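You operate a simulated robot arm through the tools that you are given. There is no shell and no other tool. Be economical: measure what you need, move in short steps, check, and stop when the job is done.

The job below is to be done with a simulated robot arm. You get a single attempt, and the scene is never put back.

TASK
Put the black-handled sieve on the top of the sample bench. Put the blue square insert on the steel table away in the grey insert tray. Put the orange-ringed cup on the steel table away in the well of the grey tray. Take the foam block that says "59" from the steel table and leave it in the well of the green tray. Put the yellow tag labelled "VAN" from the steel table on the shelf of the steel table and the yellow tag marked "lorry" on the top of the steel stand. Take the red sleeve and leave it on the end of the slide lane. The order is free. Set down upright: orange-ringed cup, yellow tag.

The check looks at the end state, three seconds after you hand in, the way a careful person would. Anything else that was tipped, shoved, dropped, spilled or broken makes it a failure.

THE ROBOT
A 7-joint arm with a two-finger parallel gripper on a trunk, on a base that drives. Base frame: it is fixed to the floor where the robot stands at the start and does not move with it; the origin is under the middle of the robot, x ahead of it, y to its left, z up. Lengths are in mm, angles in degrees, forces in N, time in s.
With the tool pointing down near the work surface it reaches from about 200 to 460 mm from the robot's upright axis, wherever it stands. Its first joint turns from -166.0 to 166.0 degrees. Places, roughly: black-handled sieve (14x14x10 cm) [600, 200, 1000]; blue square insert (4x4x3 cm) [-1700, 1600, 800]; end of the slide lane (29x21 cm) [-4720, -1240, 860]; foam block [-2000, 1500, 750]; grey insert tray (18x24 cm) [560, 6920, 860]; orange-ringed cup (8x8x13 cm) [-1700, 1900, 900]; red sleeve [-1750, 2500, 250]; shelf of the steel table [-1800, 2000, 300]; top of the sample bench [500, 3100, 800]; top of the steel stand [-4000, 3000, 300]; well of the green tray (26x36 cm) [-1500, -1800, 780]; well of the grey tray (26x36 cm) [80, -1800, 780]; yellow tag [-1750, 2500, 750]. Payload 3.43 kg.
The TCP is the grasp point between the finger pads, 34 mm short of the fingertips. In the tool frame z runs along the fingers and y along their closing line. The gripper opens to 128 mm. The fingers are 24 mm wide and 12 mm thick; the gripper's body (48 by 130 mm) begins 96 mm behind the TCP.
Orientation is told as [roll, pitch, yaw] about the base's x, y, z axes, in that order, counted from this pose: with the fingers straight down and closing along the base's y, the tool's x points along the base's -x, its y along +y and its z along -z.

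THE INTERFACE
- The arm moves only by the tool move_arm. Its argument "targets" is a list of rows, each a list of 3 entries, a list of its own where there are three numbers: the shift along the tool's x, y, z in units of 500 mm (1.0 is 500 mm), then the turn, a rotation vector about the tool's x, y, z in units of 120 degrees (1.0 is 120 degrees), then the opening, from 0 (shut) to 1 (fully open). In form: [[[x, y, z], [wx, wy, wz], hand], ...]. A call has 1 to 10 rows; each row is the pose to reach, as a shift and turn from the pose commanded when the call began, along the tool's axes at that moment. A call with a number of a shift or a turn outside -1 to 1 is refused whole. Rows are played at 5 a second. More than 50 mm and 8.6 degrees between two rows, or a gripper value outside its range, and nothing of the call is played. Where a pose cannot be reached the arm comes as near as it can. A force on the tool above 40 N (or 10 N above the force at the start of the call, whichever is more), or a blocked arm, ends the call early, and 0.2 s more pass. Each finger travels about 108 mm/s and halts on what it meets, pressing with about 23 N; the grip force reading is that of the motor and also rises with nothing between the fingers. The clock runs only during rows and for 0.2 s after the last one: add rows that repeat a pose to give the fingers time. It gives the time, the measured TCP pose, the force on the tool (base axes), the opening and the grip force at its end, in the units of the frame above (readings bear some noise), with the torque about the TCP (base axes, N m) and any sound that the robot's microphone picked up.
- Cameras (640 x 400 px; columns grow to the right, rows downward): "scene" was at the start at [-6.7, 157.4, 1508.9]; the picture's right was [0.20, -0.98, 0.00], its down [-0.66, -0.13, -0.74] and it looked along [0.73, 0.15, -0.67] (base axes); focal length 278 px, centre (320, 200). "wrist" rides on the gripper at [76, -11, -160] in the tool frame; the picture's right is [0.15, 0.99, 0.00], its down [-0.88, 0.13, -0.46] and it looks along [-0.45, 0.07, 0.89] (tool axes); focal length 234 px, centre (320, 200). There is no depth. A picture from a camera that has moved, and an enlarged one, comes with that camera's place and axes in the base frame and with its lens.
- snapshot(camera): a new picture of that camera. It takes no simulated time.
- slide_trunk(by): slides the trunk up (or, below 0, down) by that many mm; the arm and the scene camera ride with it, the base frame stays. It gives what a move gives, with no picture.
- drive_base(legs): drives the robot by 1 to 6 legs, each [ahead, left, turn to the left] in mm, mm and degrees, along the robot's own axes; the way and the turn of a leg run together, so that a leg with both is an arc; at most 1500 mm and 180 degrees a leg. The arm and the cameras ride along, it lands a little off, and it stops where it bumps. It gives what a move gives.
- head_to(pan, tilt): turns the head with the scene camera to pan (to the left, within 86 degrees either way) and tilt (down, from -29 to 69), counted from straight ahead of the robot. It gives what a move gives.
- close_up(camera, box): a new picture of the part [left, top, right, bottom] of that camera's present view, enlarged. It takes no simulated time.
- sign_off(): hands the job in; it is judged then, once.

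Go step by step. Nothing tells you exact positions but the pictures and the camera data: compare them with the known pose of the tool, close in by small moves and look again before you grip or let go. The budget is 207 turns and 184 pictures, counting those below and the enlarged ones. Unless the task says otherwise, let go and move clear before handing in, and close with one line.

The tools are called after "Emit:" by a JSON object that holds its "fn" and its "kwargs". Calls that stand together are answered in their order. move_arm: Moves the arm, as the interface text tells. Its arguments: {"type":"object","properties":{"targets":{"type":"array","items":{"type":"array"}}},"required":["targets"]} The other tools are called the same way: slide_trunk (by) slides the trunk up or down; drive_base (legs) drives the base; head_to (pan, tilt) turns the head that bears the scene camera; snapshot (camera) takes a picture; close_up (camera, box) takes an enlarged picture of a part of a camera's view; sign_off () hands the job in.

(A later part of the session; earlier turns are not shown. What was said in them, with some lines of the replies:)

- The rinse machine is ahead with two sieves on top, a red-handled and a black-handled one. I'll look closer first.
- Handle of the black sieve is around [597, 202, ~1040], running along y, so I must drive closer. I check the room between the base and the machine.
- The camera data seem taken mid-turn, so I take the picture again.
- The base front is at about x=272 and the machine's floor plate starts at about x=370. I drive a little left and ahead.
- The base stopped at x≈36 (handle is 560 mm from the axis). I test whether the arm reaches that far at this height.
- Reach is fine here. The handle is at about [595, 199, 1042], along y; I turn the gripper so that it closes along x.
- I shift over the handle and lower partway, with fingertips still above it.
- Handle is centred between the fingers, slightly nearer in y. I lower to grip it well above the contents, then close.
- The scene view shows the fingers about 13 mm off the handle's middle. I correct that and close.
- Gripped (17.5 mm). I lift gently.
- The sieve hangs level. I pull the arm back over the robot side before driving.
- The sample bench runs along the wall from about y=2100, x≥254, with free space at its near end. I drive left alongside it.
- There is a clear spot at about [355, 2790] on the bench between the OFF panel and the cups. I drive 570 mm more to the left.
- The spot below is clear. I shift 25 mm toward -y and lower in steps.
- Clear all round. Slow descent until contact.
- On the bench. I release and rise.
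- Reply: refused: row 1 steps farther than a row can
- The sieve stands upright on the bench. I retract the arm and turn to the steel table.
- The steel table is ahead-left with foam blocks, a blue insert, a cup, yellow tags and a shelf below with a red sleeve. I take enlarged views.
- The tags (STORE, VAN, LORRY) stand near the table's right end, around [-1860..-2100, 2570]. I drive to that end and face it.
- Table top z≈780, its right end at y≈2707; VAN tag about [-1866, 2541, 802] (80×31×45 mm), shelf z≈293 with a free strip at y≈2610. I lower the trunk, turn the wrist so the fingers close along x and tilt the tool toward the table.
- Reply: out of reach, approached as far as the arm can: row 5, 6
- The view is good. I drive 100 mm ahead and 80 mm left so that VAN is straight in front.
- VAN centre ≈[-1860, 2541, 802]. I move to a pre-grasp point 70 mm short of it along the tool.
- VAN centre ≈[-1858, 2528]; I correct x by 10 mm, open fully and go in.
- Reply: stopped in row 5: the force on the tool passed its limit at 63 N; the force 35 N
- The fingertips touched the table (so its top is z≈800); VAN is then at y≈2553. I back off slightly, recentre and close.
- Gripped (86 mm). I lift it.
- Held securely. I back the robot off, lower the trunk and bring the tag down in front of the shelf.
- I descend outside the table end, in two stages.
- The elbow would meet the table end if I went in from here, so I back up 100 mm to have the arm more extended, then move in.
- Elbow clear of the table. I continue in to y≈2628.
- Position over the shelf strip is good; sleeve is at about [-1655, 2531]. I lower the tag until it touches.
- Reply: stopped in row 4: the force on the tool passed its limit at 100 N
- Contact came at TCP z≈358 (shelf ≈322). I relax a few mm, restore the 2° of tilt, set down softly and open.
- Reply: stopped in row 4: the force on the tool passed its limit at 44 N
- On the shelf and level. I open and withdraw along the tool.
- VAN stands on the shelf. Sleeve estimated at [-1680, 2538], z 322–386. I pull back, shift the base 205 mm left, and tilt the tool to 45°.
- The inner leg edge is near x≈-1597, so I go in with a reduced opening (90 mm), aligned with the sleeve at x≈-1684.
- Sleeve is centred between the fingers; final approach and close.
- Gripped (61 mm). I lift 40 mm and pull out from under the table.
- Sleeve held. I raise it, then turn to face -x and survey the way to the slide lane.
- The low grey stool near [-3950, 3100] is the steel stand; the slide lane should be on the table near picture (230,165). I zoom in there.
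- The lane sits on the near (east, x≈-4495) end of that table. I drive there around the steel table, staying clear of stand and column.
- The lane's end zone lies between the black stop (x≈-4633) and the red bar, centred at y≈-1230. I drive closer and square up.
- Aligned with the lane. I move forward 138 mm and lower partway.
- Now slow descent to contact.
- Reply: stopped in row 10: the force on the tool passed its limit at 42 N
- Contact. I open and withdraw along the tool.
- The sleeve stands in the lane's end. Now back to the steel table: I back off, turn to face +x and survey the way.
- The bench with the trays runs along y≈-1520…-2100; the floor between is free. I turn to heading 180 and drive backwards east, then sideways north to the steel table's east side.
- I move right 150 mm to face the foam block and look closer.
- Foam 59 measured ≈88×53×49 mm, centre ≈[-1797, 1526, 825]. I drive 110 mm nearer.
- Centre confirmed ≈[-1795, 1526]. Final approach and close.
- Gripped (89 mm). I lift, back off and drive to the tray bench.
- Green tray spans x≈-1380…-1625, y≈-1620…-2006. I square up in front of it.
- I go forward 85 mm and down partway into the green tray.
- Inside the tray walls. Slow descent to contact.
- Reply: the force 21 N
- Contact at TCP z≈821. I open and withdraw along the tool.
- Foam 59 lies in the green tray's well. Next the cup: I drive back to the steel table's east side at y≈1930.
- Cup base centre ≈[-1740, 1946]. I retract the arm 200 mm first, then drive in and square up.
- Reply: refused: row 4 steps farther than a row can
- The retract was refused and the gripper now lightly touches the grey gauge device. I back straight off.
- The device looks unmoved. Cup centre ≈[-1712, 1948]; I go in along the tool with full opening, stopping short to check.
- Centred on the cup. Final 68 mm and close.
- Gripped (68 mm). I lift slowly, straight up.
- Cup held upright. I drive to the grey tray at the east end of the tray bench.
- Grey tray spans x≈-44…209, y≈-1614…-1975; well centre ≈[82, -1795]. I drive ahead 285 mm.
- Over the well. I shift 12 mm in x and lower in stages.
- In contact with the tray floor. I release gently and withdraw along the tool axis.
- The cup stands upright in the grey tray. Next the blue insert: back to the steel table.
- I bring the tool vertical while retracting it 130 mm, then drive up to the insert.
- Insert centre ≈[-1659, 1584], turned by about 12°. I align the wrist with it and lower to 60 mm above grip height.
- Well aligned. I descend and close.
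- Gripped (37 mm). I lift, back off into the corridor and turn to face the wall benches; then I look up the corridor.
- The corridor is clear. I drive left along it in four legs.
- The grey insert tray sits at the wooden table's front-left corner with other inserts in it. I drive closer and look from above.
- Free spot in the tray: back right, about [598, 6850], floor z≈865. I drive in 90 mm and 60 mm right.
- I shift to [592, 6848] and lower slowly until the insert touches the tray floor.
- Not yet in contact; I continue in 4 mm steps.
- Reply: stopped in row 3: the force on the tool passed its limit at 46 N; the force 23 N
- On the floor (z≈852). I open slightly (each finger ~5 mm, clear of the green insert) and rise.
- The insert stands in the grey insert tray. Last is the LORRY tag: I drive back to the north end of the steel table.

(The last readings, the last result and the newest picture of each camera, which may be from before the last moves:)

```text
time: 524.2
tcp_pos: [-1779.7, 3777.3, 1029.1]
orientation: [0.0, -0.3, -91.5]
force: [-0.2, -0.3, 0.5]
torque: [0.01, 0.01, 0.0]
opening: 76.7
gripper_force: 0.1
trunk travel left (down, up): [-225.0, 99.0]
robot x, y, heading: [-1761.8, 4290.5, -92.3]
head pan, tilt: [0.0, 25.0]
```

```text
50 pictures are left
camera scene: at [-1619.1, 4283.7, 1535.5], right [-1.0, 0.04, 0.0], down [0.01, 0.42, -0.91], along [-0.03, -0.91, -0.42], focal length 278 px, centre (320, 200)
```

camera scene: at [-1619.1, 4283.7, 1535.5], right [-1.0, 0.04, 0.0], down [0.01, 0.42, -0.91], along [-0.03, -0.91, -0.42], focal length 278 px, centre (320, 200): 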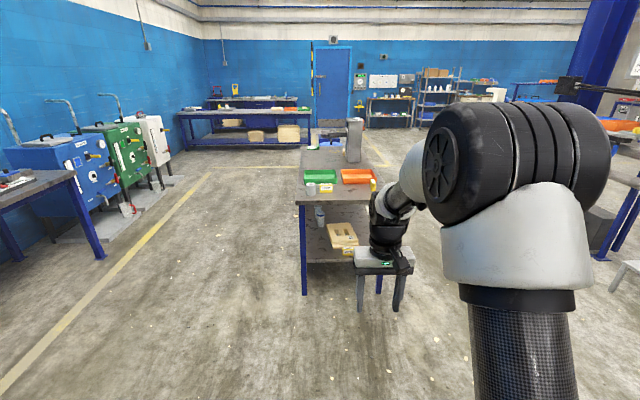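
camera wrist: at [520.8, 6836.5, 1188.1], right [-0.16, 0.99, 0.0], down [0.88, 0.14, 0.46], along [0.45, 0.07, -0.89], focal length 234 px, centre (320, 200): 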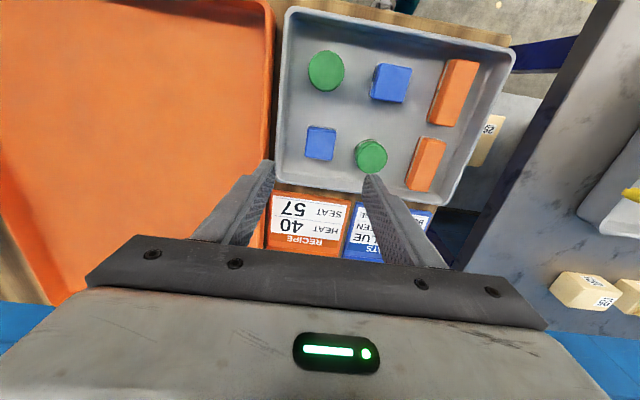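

I tilt the tool 35°, open, and drive up to the table end.

Emit:
{"fn": "move_arm", "kwargs": {"targets": [[[0, 0, 0], [0, -0.06, 0], 1], [[0, 0, 0], [0, -0.12, 0], 1], [[0, 0, 0], [0, -0.18, 0], 1], [[0, 0, 0], [0, -0.24, 0], 1], [[0, 0, 0], [0, -0.29, 0], 1], [[0, 0, 0], [0, -0.29, 0], 1]]}}

Emit:
{"fn": "drive_base", "kwargs": {"legs": [[1080, 80, 2]]}}

Emit:
{"fn": "snapshot", "kwargs": {"camera": "wrist"}}

Emit:
{"fn": "snapshot", "kwargs": {"camera": "scene"}}

```text
time: 525.6
tcp_pos: [-1779.3, 3777.8, 1029.8]
orientation: [0.0, -35.1, -91.4]
force: [-0.1, -0.8, 0.1]
torque: [-0.01, -0.02, 0.01]
opening: 128.1
gripper_force: 0.1
trunk travel left (down, up): [-225.0, 99.0]
robot x, y, heading: [-1759.8, 4287.3, -91.9]
head pan, tilt: [0.0, 25.0]
```

```text
time: 531.2
tcp_pos: [-1690.7, 2688.4, 1029.8]
orientation: [0.0, -35.1, -89.1]
force: [0.6, 0.1, 0.0]
torque: [0.01, 0.02, 0.0]
opening: 127.9
gripper_force: 0.0
trunk travel left (down, up): [-225.0, 99.0]
robot x, y, heading: [-1695.4, 3202.3, -89.4]
head pan, tilt: [0.0, 25.0]
```

```text
49 pictures are left
camera wrist: at [-1705.1, 2841.8, 1116.3], right [0.99, 0.14, -0.08], down [0.14, -0.46, 0.88], along [0.08, -0.88, -0.47], focal length 234 px, centre (320, 200)
```

wrist: 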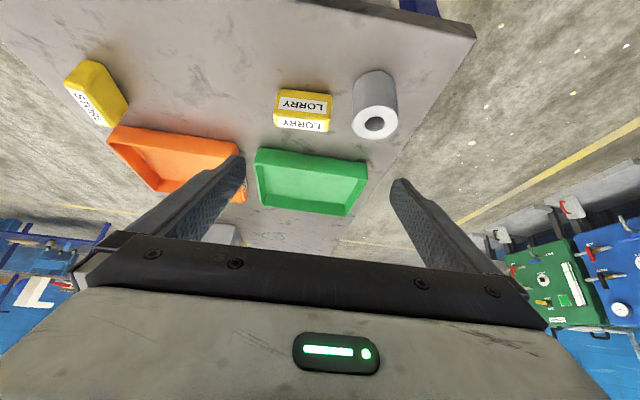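

```text
48 pictures are left
camera scene: at [-1552.9, 3201.3, 1535.5], right [-1.0, -0.01, 0.0], down [0.0, 0.42, -0.91], along [0.01, -0.91, -0.42], focal length 278 px, centre (320, 200)
```

scene: 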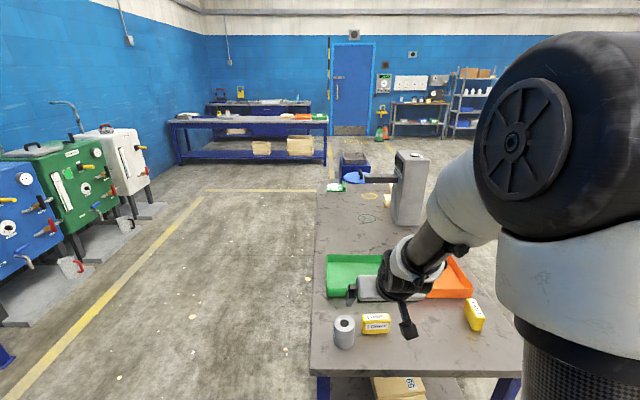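

The grey SLIM sleeve stands only ~27 mm beside LORRY, so gripping it lengthwise is risky. I go to the table's east side instead to grip it across its thickness.

Emit:
{"fn": "drive_base", "kwargs": {"legs": [[-330, 0, 0], [0, 560, 0], [0, 0, -90], [0, 950, 0]]}}

Emit:
{"fn": "snapshot", "kwargs": {"camera": "wrist"}}

Emit:
{"fn": "snapshot", "kwargs": {"camera": "scene"}}

```text
time: 552.3
tcp_pos: [-1696.6, 2579.3, 1029.3]
orientation: [0.0, -35.1, 177.8]
force: [-0.3, -0.1, -0.4]
torque: [-0.03, -0.01, 0.01]
opening: 127.9
gripper_force: 0.1
trunk travel left (down, up): [-225.0, 99.0]
robot x, y, heading: [-1179.6, 2554.8, 177.2]
head pan, tilt: [0.0, 25.0]
```

```text
47 pictures are left
camera wrist: at [-1540.4, 2584.7, 1116.3], right [0.08, -0.99, -0.08], down [-0.46, -0.11, 0.88], along [-0.88, -0.03, -0.47], focal length 234 px, centre (320, 200)
```

wrist: 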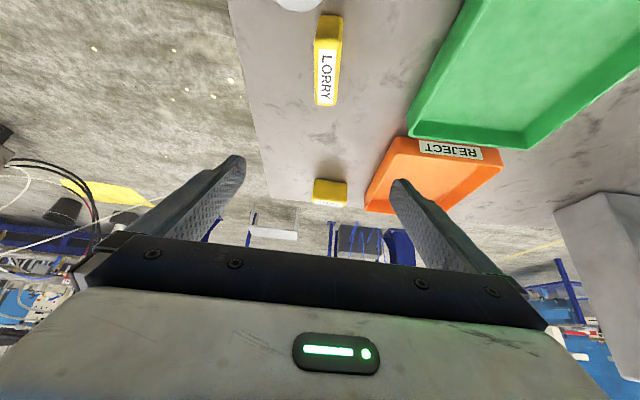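

```text
46 pictures are left
camera scene: at [-1190.2, 2414.1, 1535.5], right [0.05, 1.0, 0.0], down [0.42, -0.02, -0.91], along [-0.91, 0.04, -0.42], focal length 278 px, centre (320, 200)
```

scene: 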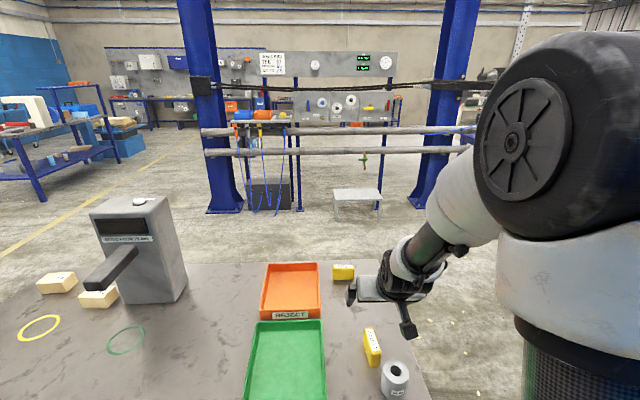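

LORRY centre ≈[-1725, 2583], long axis turned ~5° from x. I turn the base ~6° to match.

Emit:
{"fn": "drive_base", "kwargs": {"legs": [[0, -58, 6.5]]}}

Emit:
{"fn": "move_arm", "kwargs": {"targets": [[[0, 0, 0.05], [0, 0, 0], 0.6], [[0, 0, 0.1], [0, 0, 0], 0.5], [[0, 0, 0.1], [0, 0, 0], 0.5]]}}

Emit:
{"fn": "snapshot", "kwargs": {"camera": "wrist"}}

```text
time: 553.5
tcp_pos: [-1694.9, 2578.7, 1029.7]
orientation: [0.0, -35.1, -175.7]
force: [0.5, -0.7, 0.0]
torque: [-0.01, 0.01, 0.03]
opening: 127.8
gripper_force: 0.1
trunk travel left (down, up): [-225.0, 99.0]
robot x, y, heading: [-1180.9, 2609.1, -176.1]
head pan, tilt: [0.0, 25.0]
```

```text
time: 554.3
tcp_pos: [-1724.4, 2575.9, 987.9]
orientation: [0.0, -35.1, -175.6]
force: [-1.3, -0.1, -0.8]
torque: [-0.03, -0.02, -0.02]
opening: 63.8
gripper_force: 0.1
trunk travel left (down, up): [-225.0, 99.0]
robot x, y, heading: [-1185.8, 2609.7, -176.2]
head pan, tilt: [0.0, 25.0]
```

```text
45 pictures are left
camera wrist: at [-1570.0, 2598.3, 1074.1], right [0.19, -0.98, -0.08], down [-0.45, -0.16, 0.88], along [-0.87, -0.13, -0.47], focal length 234 px, centre (320, 200)
```

wrist: 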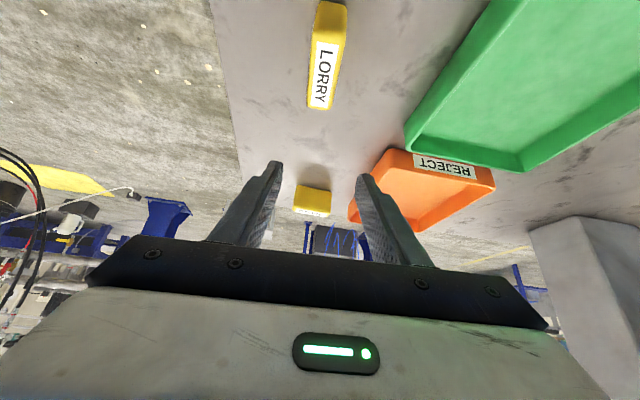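

Aligned. I lower straight down over the tag (fingers straddling its thickness), stopping just above to check.

Emit:
{"fn": "move_arm", "kwargs": {"targets": [[[0.04, -0.012, 0.058], [0, 0, 0], 0.5], [[0.09, -0.012, 0.13], [0, 0, 0], 0.5], [[0.115, -0.012, 0.164], [0, 0, 0], 0.5], [[0.115, -0.012, 0.164], [0, 0, 0], 0.5]]}}

Emit:
{"fn": "snapshot", "kwargs": {"camera": "wrist"}}

Emit:
{"fn": "head_to", "kwargs": {"pan": 0, "tilt": 45}}

Emit:
{"fn": "head_to", "kwargs": {"pan": 0, "tilt": 45}}

Emit:
{"fn": "close_up", "kwargs": {"camera": "scene", "box": [300, 160, 460, 300]}}

```text
time: 555.3
tcp_pos: [-1723.4, 2582.0, 887.8]
orientation: [0.0, -35.1, -175.8]
force: [-0.5, -0.3, -0.2]
torque: [-0.03, 0.01, 0.01]
opening: 64.0
gripper_force: 0.0
trunk travel left (down, up): [-225.0, 99.0]
robot x, y, heading: [-1180.6, 2612.8, -176.4]
head pan, tilt: [0.0, 25.0]
```

```text
44 pictures are left
camera wrist: at [-1570.5, 2604.7, 973.9], right [0.19, -0.98, -0.08], down [-0.45, -0.16, 0.88], along [-0.87, -0.13, -0.47], focal length 234 px, centre (320, 200)
```

wrist: 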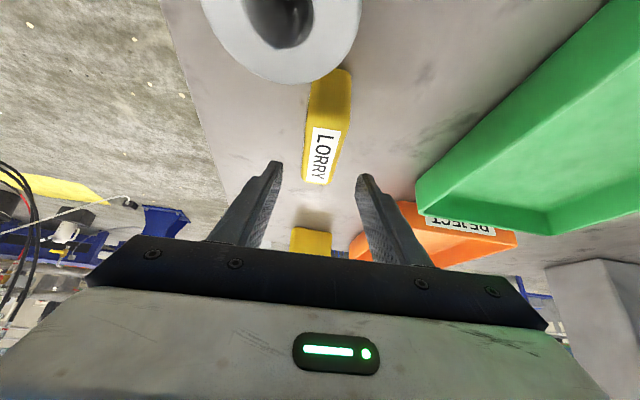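

```text
time: 556.1
tcp_pos: [-1722.9, 2583.3, 886.8]
orientation: [0.0, -35.0, -175.7]
force: [-0.1, 0.8, 0.1]
torque: [0.03, 0.02, -0.01]
opening: 64.2
gripper_force: 0.1
trunk travel left (down, up): [-225.0, 99.0]
robot x, y, heading: [-1184.4, 2612.9, -176.2]
head pan, tilt: [0.0, 45.0]
```

```text
time: 556.7
tcp_pos: [-1723.3, 2581.9, 888.0]
orientation: [0.0, -35.2, -175.7]
force: [-0.5, 0.0, 0.0]
torque: [0.01, -0.03, 0.02]
opening: 63.9
gripper_force: 0.1
trunk travel left (down, up): [-225.0, 99.0]
robot x, y, heading: [-1182.5, 2611.9, -176.3]
head pan, tilt: [0.0, 45.0]
```

```text
2.86 times, centred on (380, 230) of scene
camera zoom: at [-1164.0, 2471.3, 1504.9], right [-0.06, 1.0, 0.0], down [0.71, 0.05, -0.71], along [-0.71, -0.05, -0.71], focal length 795 px, centre (149, 114)
```

zoom: 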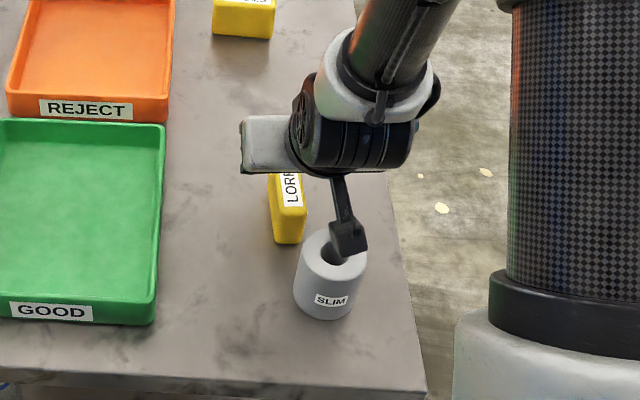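

The wrist camera housing would come close to the SLIM sleeve, so I reduce the tilt to 20° (lifts the housing), then lower and close.

Emit:
{"fn": "move_arm", "kwargs": {"targets": [[[0, 0, 0], [0, 0.0625, 0], 0.5], [[0, 0, 0], [0, 0.126, 0], 0.5], [[0, 0, 0], [0, 0.126, 0], 0.5]]}}

Emit:
{"fn": "snapshot", "kwargs": {"camera": "wrist"}}

Emit:
{"fn": "close_up", "kwargs": {"camera": "scene", "box": [300, 160, 460, 300]}}

```text
time: 557.5
tcp_pos: [-1723.8, 2581.8, 888.3]
orientation: [0.0, -19.9, -175.6]
force: [-0.6, 0.4, 0.2]
torque: [0.0, 0.02, 0.02]
opening: 64.2
gripper_force: 0.0
trunk travel left (down, up): [-225.0, 99.0]
robot x, y, heading: [-1182.2, 2608.8, -176.3]
head pan, tilt: [0.0, 45.0]
```

```text
42 pictures are left
camera wrist: at [-1598.8, 2602.6, 1011.8], right [0.21, -0.98, -0.05], down [-0.66, -0.18, 0.73], along [-0.72, -0.12, -0.68], focal length 234 px, centre (320, 200)
```

wrist: 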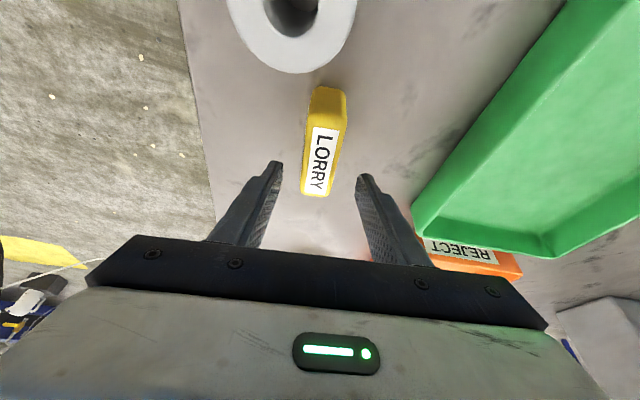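

```text
2.86 times, centred on (380, 230) of scene
camera zoom: at [-1164.0, 2471.3, 1504.9], right [-0.06, 1.0, 0.0], down [0.71, 0.05, -0.71], along [-0.71, -0.05, -0.71], focal length 795 px, centre (149, 114)
```

zoom: 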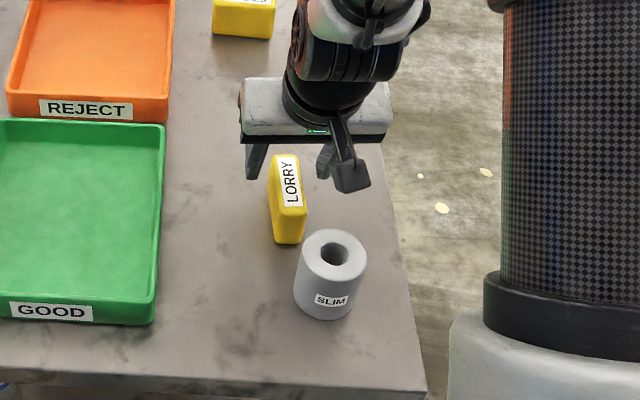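

TCP is over the tag's centre. I lower and close.

Emit:
{"fn": "move_arm", "kwargs": {"targets": [[[0.015, 0, 0.042], [0, 0, 0], 0.5], [[0.028, 0, 0.076], [0, 0, 0], 0.5], [[0.031, 0, 0.085], [0, 0, 0], 0.5], [[0.031, 0, 0.085], [0, 0, 0], 0.4], [[0.031, 0, 0.085], [0, 0, 0], 0.25], [[0.031, 0, 0.085], [0, 0, 0], 0.1], [[0.031, 0, 0.085], [0, 0, 0], 0.1]]}}

Emit:
{"fn": "snapshot", "kwargs": {"camera": "wrist"}}

```text
time: 559.1
tcp_pos: [-1724.8, 2582.4, 843.1]
orientation: [-0.1, -20.0, -175.6]
force: [0.3, -0.4, -0.2]
torque: [-0.01, 0.02, -0.03]
opening: 29.4
gripper_force: 23.0
trunk travel left (down, up): [-225.0, 99.0]
robot x, y, heading: [-1187.7, 2611.4, -176.5]
head pan, tilt: [0.0, 45.0]
```

```text
40 pictures are left
camera wrist: at [-1598.9, 2602.9, 967.0], right [0.21, -0.98, -0.05], down [-0.66, -0.18, 0.73], along [-0.72, -0.12, -0.68], focal length 234 px, centre (320, 200)
```

wrist: 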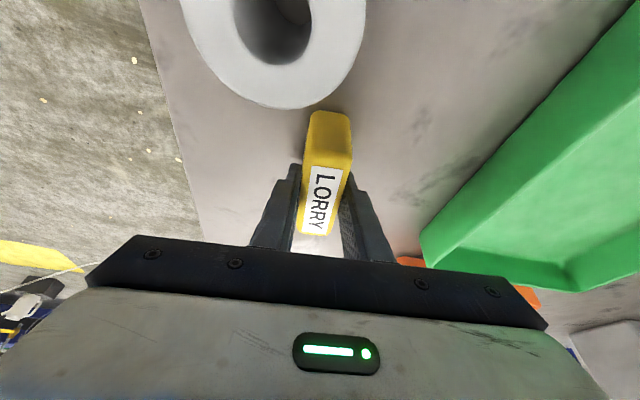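

Gripped (29 mm). I lift, then drive round the table's north end to the steel stand.

Emit:
{"fn": "move_arm", "kwargs": {"targets": [[[-0.007, 0, -0.02], [0, 0, 0], 0.05], [[-0.035, 0, -0.095], [0, 0, 0], 0.05], [[-0.065, 0, -0.18], [0, 0, 0], 0.05], [[-0.095, 0, -0.26], [0, 0, 0], 0.05], [[-0.109, 0, -0.3], [0, 0, 0], 0.05], [[-0.109, 0, -0.3], [0, 0, 0], 0.05]]}}

Emit:
{"fn": "drive_base", "kwargs": {"legs": [[-200, 0, -3.5], [0, -800, 0], [1050, 0, 0], [950, 0, 0]]}}

Emit:
{"fn": "head_to", "kwargs": {"pan": 20, "tilt": 30}}

Emit:
{"fn": "head_to", "kwargs": {"pan": 20, "tilt": 30}}

Emit:
{"fn": "snapshot", "kwargs": {"camera": "scene"}}

Emit:
{"fn": "snapshot", "kwargs": {"camera": "wrist"}}

```text
time: 560.5
tcp_pos: [-1726.3, 2583.1, 1004.3]
orientation: [0.0, -19.9, -175.7]
force: [-0.7, 0.6, -0.8]
torque: [-0.02, -0.04, 0.02]
opening: 29.4
gripper_force: 23.1
trunk travel left (down, up): [-225.0, 99.0]
robot x, y, heading: [-1183.2, 2608.0, -176.1]
head pan, tilt: [0.0, 45.0]
```

```text
time: 579.5
tcp_pos: [-3517.1, 3441.4, 1004.0]
orientation: [0.0, -19.9, -178.9]
force: [0.1, 0.4, -0.7]
torque: [0.0, 0.02, -0.02]
opening: 29.7
gripper_force: 23.3
trunk travel left (down, up): [-225.0, 99.0]
robot x, y, heading: [-2972.2, 3439.5, -179.5]
head pan, tilt: [0.0, 45.0]
```

```text
time: 580.4
tcp_pos: [-3516.5, 3441.2, 1004.1]
orientation: [0.0, -19.9, -178.8]
force: [0.3, -0.2, -0.1]
torque: [-0.03, 0.04, 0.02]
opening: 29.3
gripper_force: 23.1
trunk travel left (down, up): [-225.0, 99.0]
robot x, y, heading: [-2972.5, 3440.3, -179.4]
head pan, tilt: [20.0, 30.0]
```

```text
time: 581.0
tcp_pos: [-3515.7, 3440.0, 1003.7]
orientation: [0.0, -20.1, -178.7]
force: [-0.8, 0.1, -0.7]
torque: [0.01, 0.02, 0.02]
opening: 29.7
gripper_force: 22.5
trunk travel left (down, up): [-225.0, 99.0]
robot x, y, heading: [-2970.9, 3438.3, -179.2]
head pan, tilt: [20.0, 30.0]
```

```text
39 pictures are left
camera scene: at [-2963.3, 3269.2, 1527.5], right [-0.35, 0.94, 0.0], down [0.47, 0.18, -0.87], along [-0.81, -0.31, -0.5], focal length 278 px, centre (320, 200)
```

scene: 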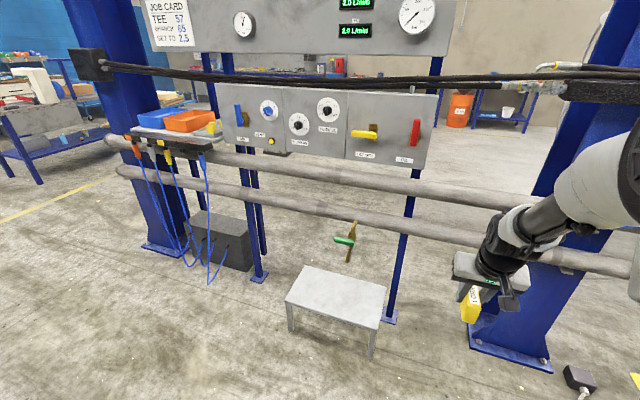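

```text
38 pictures are left
camera wrist: at [-3390.0, 3454.8, 1127.7], right [0.16, -0.99, -0.05], down [-0.67, -0.14, 0.73], along [-0.73, -0.08, -0.68], focal length 234 px, centre (320, 200)
```

wrist: 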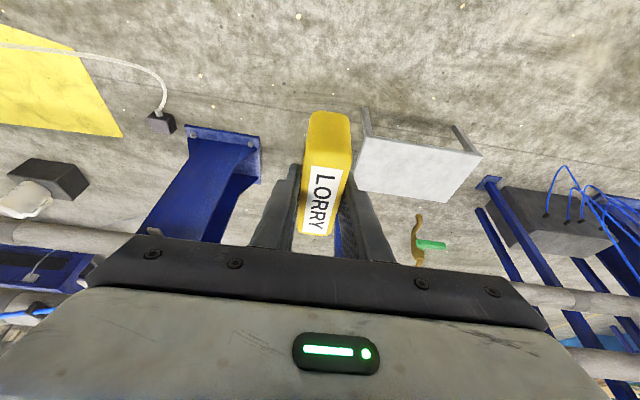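

The stand top measures x≈-3893…-4175, y≈2710…3220, z≈270. I drive so that the tag hangs over its front half, and lower the trunk.

Emit:
{"fn": "drive_base", "kwargs": {"legs": [[435, 470, 0]]}}

Emit:
{"fn": "slide_trunk", "kwargs": {"by": -225}}

Emit:
{"fn": "head_to", "kwargs": {"pan": 0, "tilt": 45}}

Emit:
{"fn": "head_to", "kwargs": {"pan": 0, "tilt": 45}}

Emit:
{"fn": "snapshot", "kwargs": {"camera": "scene"}}

Emit:
{"fn": "snapshot", "kwargs": {"camera": "wrist"}}

```text
time: 586.0
tcp_pos: [-3949.1, 2956.4, 1004.1]
orientation: [0.0, -20.0, -178.2]
force: [0.6, -0.6, -0.4]
torque: [0.0, -0.03, -0.02]
opening: 29.5
gripper_force: 23.3
trunk travel left (down, up): [-225.0, 99.0]
robot x, y, heading: [-3402.3, 2959.3, -178.6]
head pan, tilt: [20.0, 30.0]
```

```text
time: 588.4
tcp_pos: [-3947.9, 2956.0, 779.8]
orientation: [0.0, -20.0, -178.2]
force: [-0.3, 1.1, -0.9]
torque: [0.03, 0.0, -0.02]
opening: 29.2
gripper_force: 22.6
trunk travel left (down, up): [0.0, 324.0]
robot x, y, heading: [-3403.4, 2961.8, -178.7]
head pan, tilt: [20.0, 30.0]
```

```text
time: 589.2
tcp_pos: [-3948.2, 2956.7, 778.8]
orientation: [-0.1, -20.0, -178.3]
force: [0.4, -0.4, -1.0]
torque: [0.01, 0.0, 0.0]
opening: 29.4
gripper_force: 23.0
trunk travel left (down, up): [0.0, 324.0]
robot x, y, heading: [-3407.0, 2963.6, -178.6]
head pan, tilt: [0.0, 45.0]
```

```text
time: 589.8
tcp_pos: [-3949.0, 2957.4, 779.3]
orientation: [0.1, -20.0, -178.2]
force: [-1.0, 0.1, -1.0]
torque: [-0.03, 0.01, 0.01]
opening: 29.4
gripper_force: 23.1
trunk travel left (down, up): [0.0, 324.0]
robot x, y, heading: [-3405.1, 2958.4, -178.9]
head pan, tilt: [0.0, 45.0]
```

```text
37 pictures are left
camera scene: at [-3391.0, 2821.3, 1279.9], right [-0.02, 1.0, 0.0], down [0.71, 0.02, -0.71], along [-0.71, -0.02, -0.71], focal length 278 px, centre (320, 200)
```

scene: 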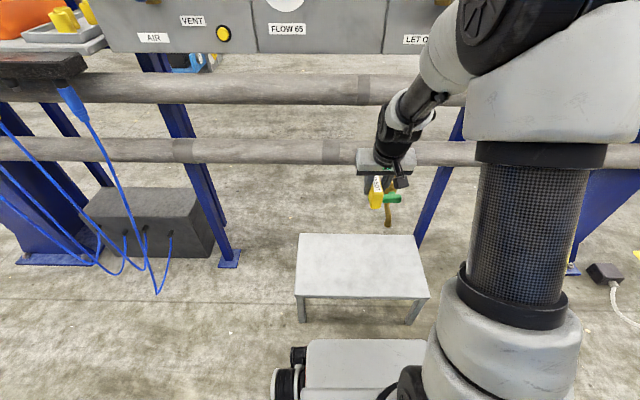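

```text
36 pictures are left
camera wrist: at [-3822.6, 2971.4, 902.7], right [0.17, -0.98, -0.05], down [-0.67, -0.15, 0.73], along [-0.73, -0.09, -0.68], focal length 234 px, centre (320, 200)
```

wrist: 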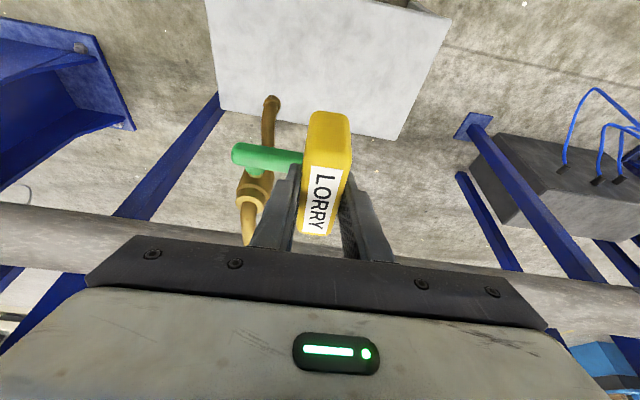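

A tap with a green handle hangs just right of the tag, so I shift 130 mm to the left (−y), away from it, before lowering.

Emit:
{"fn": "drive_base", "kwargs": {"legs": [[10, 125, -1]]}}

Emit:
{"fn": "snapshot", "kwargs": {"camera": "wrist"}}

Emit:
{"fn": "snapshot", "kwargs": {"camera": "scene"}}

```text
time: 591.7
tcp_pos: [-3957.0, 2840.6, 779.5]
orientation: [0.0, -20.0, -179.4]
force: [0.4, 1.2, 0.5]
torque: [-0.03, -0.01, -0.03]
opening: 29.5
gripper_force: 22.9
trunk travel left (down, up): [0.0, 324.0]
robot x, y, heading: [-3406.5, 2832.0, -179.8]
head pan, tilt: [0.0, 45.0]
```

```text
35 pictures are left
camera wrist: at [-3830.6, 2853.8, 902.7], right [0.15, -0.99, -0.05], down [-0.67, -0.14, 0.73], along [-0.73, -0.07, -0.68], focal length 234 px, centre (320, 200)
```

wrist: 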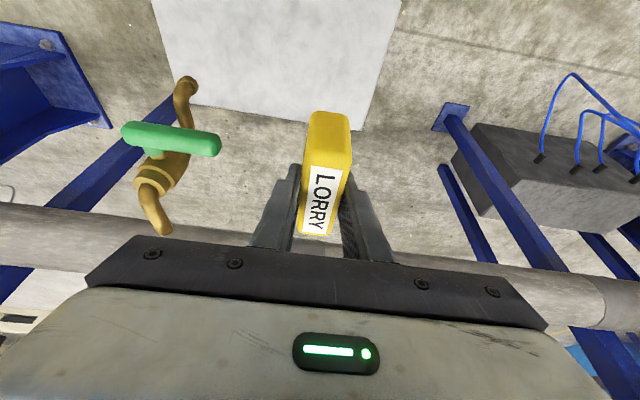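

```text
34 pictures are left
camera scene: at [-3402.3, 2694.8, 1279.9], right [0.0, 1.0, 0.0], down [0.71, 0.0, -0.71], along [-0.71, 0.0, -0.71], focal length 278 px, centre (320, 200)
```

scene: 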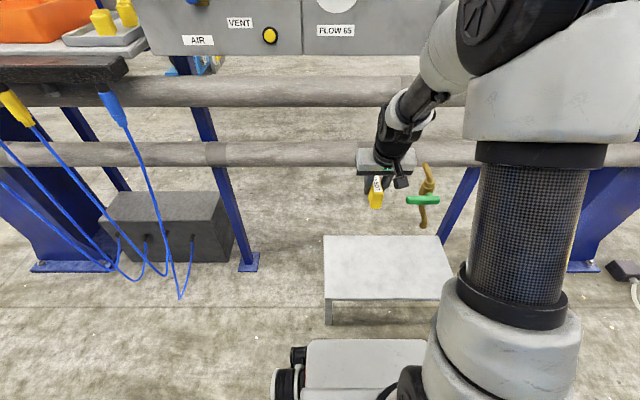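

Clear of the tap now (≥50 mm sideways). I descend in two stages.

Emit:
{"fn": "move_arm", "kwargs": {"targets": [[[0.032, 0, 0.088], [0, 0, 0], 0.05], [[0.064, 0, 0.176], [0, 0, 0], 0.05], [[0.096, 0, 0.264], [0, 0, 0], 0.05], [[0.128, 0, 0.352], [0, 0, 0], 0.05], [[0.16, 0, 0.44], [0, 0, 0], 0.05], [[0.16, 0, 0.44], [0, 0, 0], 0.05]]}}

Emit:
{"fn": "snapshot", "kwargs": {"camera": "wrist"}}

Emit:
{"fn": "snapshot", "kwargs": {"camera": "scene"}}

```text
time: 593.1
tcp_pos: [-3957.9, 2841.8, 543.3]
orientation: [0.0, -20.0, -179.4]
force: [1.0, -0.3, -0.4]
torque: [0.02, 0.03, -0.01]
opening: 29.4
gripper_force: 22.9
trunk travel left (down, up): [0.0, 324.0]
robot x, y, heading: [-3409.7, 2830.1, -180.1]
head pan, tilt: [0.0, 45.0]
```

```text
33 pictures are left
camera wrist: at [-3831.8, 2854.1, 666.6], right [0.15, -0.99, -0.05], down [-0.67, -0.14, 0.73], along [-0.73, -0.07, -0.68], focal length 234 px, centre (320, 200)
```

wrist: 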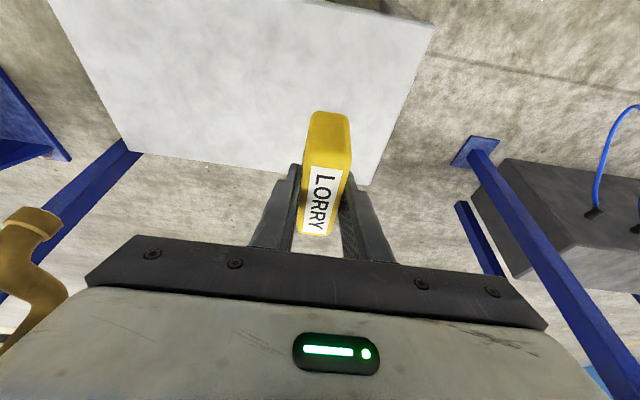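

```text
32 pictures are left
camera scene: at [-3402.3, 2694.8, 1279.9], right [0.0, 1.0, 0.0], down [0.71, 0.0, -0.71], along [-0.71, 0.0, -0.71], focal length 278 px, centre (320, 200)
```

scene: 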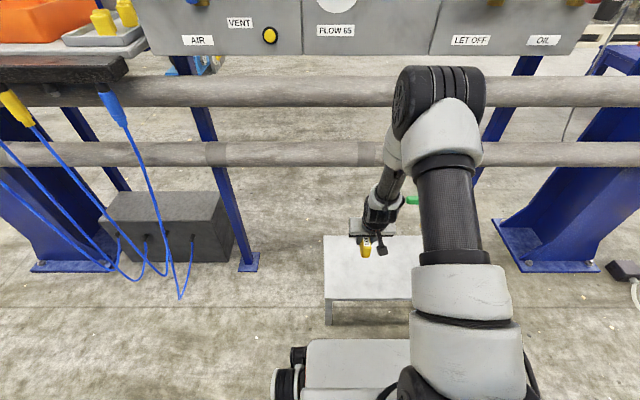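

On course above the stand. Next stage down.

Emit:
{"fn": "move_arm", "kwargs": {"targets": [[[0.032, 0, 0.088], [0, 0, 0], 0.05], [[0.064, 0, 0.176], [0, 0, 0], 0.05], [[0.096, 0, 0.264], [0, 0, 0], 0.05], [[0.126, 0, 0.346], [0, 0, 0], 0.05], [[0.126, 0, 0.346], [0, 0, 0], 0.05]]}}

Emit:
{"fn": "snapshot", "kwargs": {"camera": "wrist"}}

Emit:
{"fn": "close_up", "kwargs": {"camera": "scene", "box": [300, 190, 460, 330]}}

```text
time: 594.3
tcp_pos: [-3958.1, 2842.5, 361.8]
orientation: [0.0, -20.0, -179.4]
force: [1.1, 0.6, -0.7]
torque: [0.01, 0.01, -0.02]
opening: 29.4
gripper_force: 23.1
trunk travel left (down, up): [0.0, 324.0]
robot x, y, heading: [-3414.7, 2834.2, -180.0]
head pan, tilt: [0.0, 45.0]
```

```text
31 pictures are left
camera wrist: at [-3831.8, 2855.3, 486.4], right [0.15, -0.99, -0.05], down [-0.67, -0.14, 0.73], along [-0.73, -0.07, -0.68], focal length 234 px, centre (320, 200)
```

wrist: 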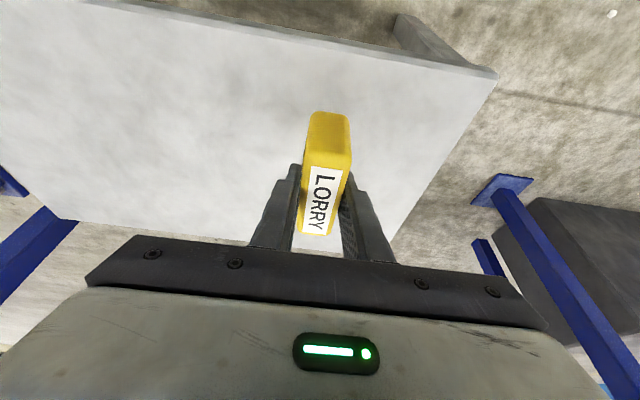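

```text
2.86 times, centred on (380, 260) of scene
camera zoom: at [-3402.2, 2694.8, 1279.9], right [0.0, 1.0, 0.0], down [0.71, 0.0, -0.71], along [-0.71, 0.0, -0.71], focal length 795 px, centre (149, 29)
```

zoom: 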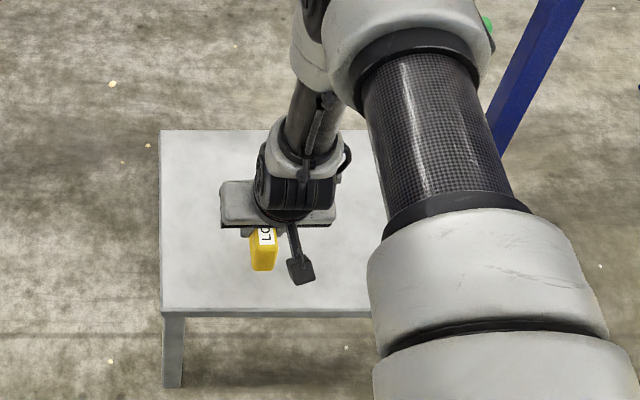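

Over the stand's front half. I lower slowly to contact.

Emit:
{"fn": "move_arm", "kwargs": {"targets": [[[0.007, 0, 0.019], [0, 0, 0], 0.05], [[0.013, 0, 0.036], [0, 0, 0], 0.05], [[0.017, 0, 0.046], [0, 0, 0], 0.05], [[0.02, 0, 0.055], [0, 0, 0], 0.05], [[0.0235, 0, 0.064], [0, 0, 0], 0.05], [[0.027, 0, 0.073], [0, 0, 0], 0.05], [[0.03, 0, 0.082], [0, 0, 0], 0.05], [[0.033, 0, 0.09], [0, 0, 0], 0.05], [[0.036, 0, 0.098], [0, 0, 0], 0.05], [[0.039, 0, 0.106], [0, 0, 0], 0.05]]}}

Emit:
{"fn": "snapshot", "kwargs": {"camera": "wrist"}}

```text
time: 596.2
tcp_pos: [-3961.0, 2842.2, 315.8]
orientation: [-0.1, -20.4, -179.4]
force: [14.2, -0.9, 31.5]
torque: [-0.33, -0.47, 0.13]
opening: 29.7
gripper_force: 22.7
trunk travel left (down, up): [0.0, 324.0]
robot x, y, heading: [-3414.4, 2833.1, -180.0]
head pan, tilt: [0.0, 45.0]
stopped in row 9: the force on the tool passed its limit at 49 N (the readings are from after the stop); the commanded pose is now the measured one
```

```text
29 pictures are left
camera wrist: at [-3833.2, 2853.8, 438.5], right [0.15, -0.99, -0.05], down [-0.66, -0.14, 0.73], along [-0.73, -0.07, -0.68], focal length 234 px, centre (320, 200)
```

wrist: 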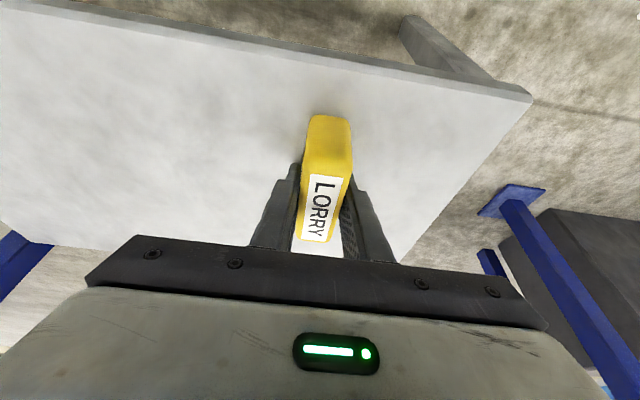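

Contact at z≈316. I relax 2 mm, open slowly, then rise straight up.

Emit:
{"fn": "move_arm", "kwargs": {"targets": [[[-0.0015, 0, -0.004], [0, 0.003, 0], 0.1], [[-0.0015, 0, -0.004], [0, 0.003, 0], 0.28], [[-0.0015, 0, -0.004], [0, 0.003, 0], 0.38], [[-0.0015, 0, -0.004], [0, 0.003, 0], 0.45], [[-0.0015, 0, -0.004], [0, 0.003, 0], 0.45], [[-0.018, 0, -0.05], [0, 0.003, 0], 0.45], [[-0.05, 0, -0.135], [0, 0.003, 0], 0.45], [[-0.08, 0, -0.22], [0, 0.003, 0], 0.45], [[-0.11, 0, -0.305], [0, 0.003, 0], 0.45], [[-0.14, 0, -0.39], [0, 0.003, 0], 0.45]]}}

Emit:
{"fn": "snapshot", "kwargs": {"camera": "wrist"}}

Emit:
{"fn": "close_up", "kwargs": {"camera": "scene", "box": [300, 190, 460, 330]}}

```text
time: 598.4
tcp_pos: [-3956.5, 2842.5, 522.4]
orientation: [-0.1, -19.9, -179.4]
force: [0.4, -0.3, 0.5]
torque: [0.04, 0.01, 0.0]
opening: 57.8
gripper_force: 0.0
trunk travel left (down, up): [0.0, 324.0]
robot x, y, heading: [-3410.2, 2836.6, -180.0]
head pan, tilt: [0.0, 45.0]
```

```text
28 pictures are left
camera wrist: at [-3831.3, 2854.7, 645.3], right [0.15, -0.99, -0.05], down [-0.67, -0.14, 0.73], along [-0.73, -0.07, -0.68], focal length 234 px, centre (320, 200)
```

wrist: 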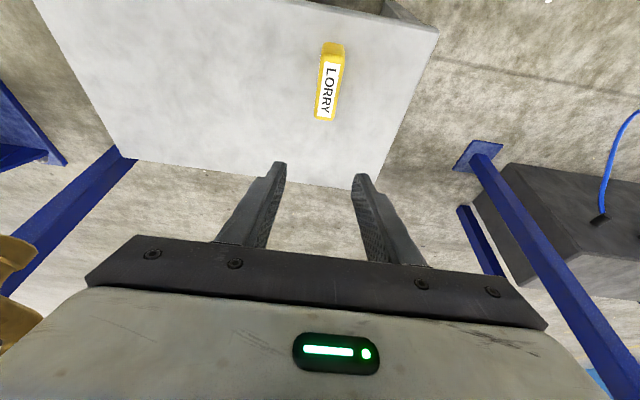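

```text
2.86 times, centred on (380, 260) of scene
camera zoom: at [-3402.5, 2694.8, 1279.8], right [0.0, 1.0, 0.0], down [0.71, 0.0, -0.71], along [-0.71, 0.0, -0.71], focal length 795 px, centre (149, 29)
```

zoom: 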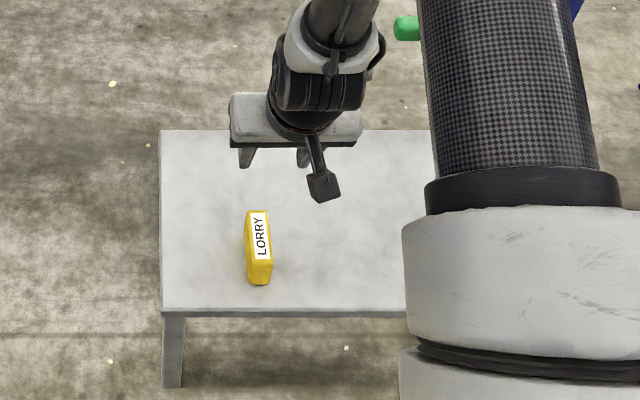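

The LORRY tag stands upright on the steel stand. I back clear and hand in.

Emit:
{"fn": "drive_base", "kwargs": {"legs": [[-300, 0, 0]]}}

Emit:
{"fn": "snapshot", "kwargs": {"camera": "scene"}}

```text
time: 600.4
tcp_pos: [-3668.7, 2839.9, 521.1]
orientation: [-0.1, -20.0, -179.0]
force: [0.1, -0.6, -0.6]
torque: [-0.01, 0.0, -0.03]
opening: 57.3
gripper_force: 0.0
trunk travel left (down, up): [0.0, 324.0]
robot x, y, heading: [-3124.1, 2835.3, -179.4]
head pan, tilt: [0.0, 45.0]
```

```text
26 pictures are left
camera scene: at [-3111.8, 2695.8, 1279.9], right [-0.01, 1.0, 0.0], down [0.71, 0.0, -0.71], along [-0.71, 0.0, -0.71], focal length 278 px, centre (320, 200)
```

scene: 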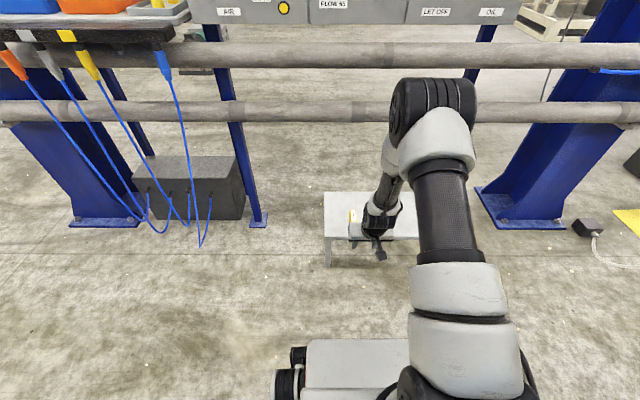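

All seven items are in place, and the robot stands clear.

Emit:
{"fn": "sign_off", "kwargs": {}}

```text
The job is handed in.
```

I placed all seven items and handed the job in; the gripper lightly touched the grey gauge device on the steel table once, and I saw no sign that it moved.
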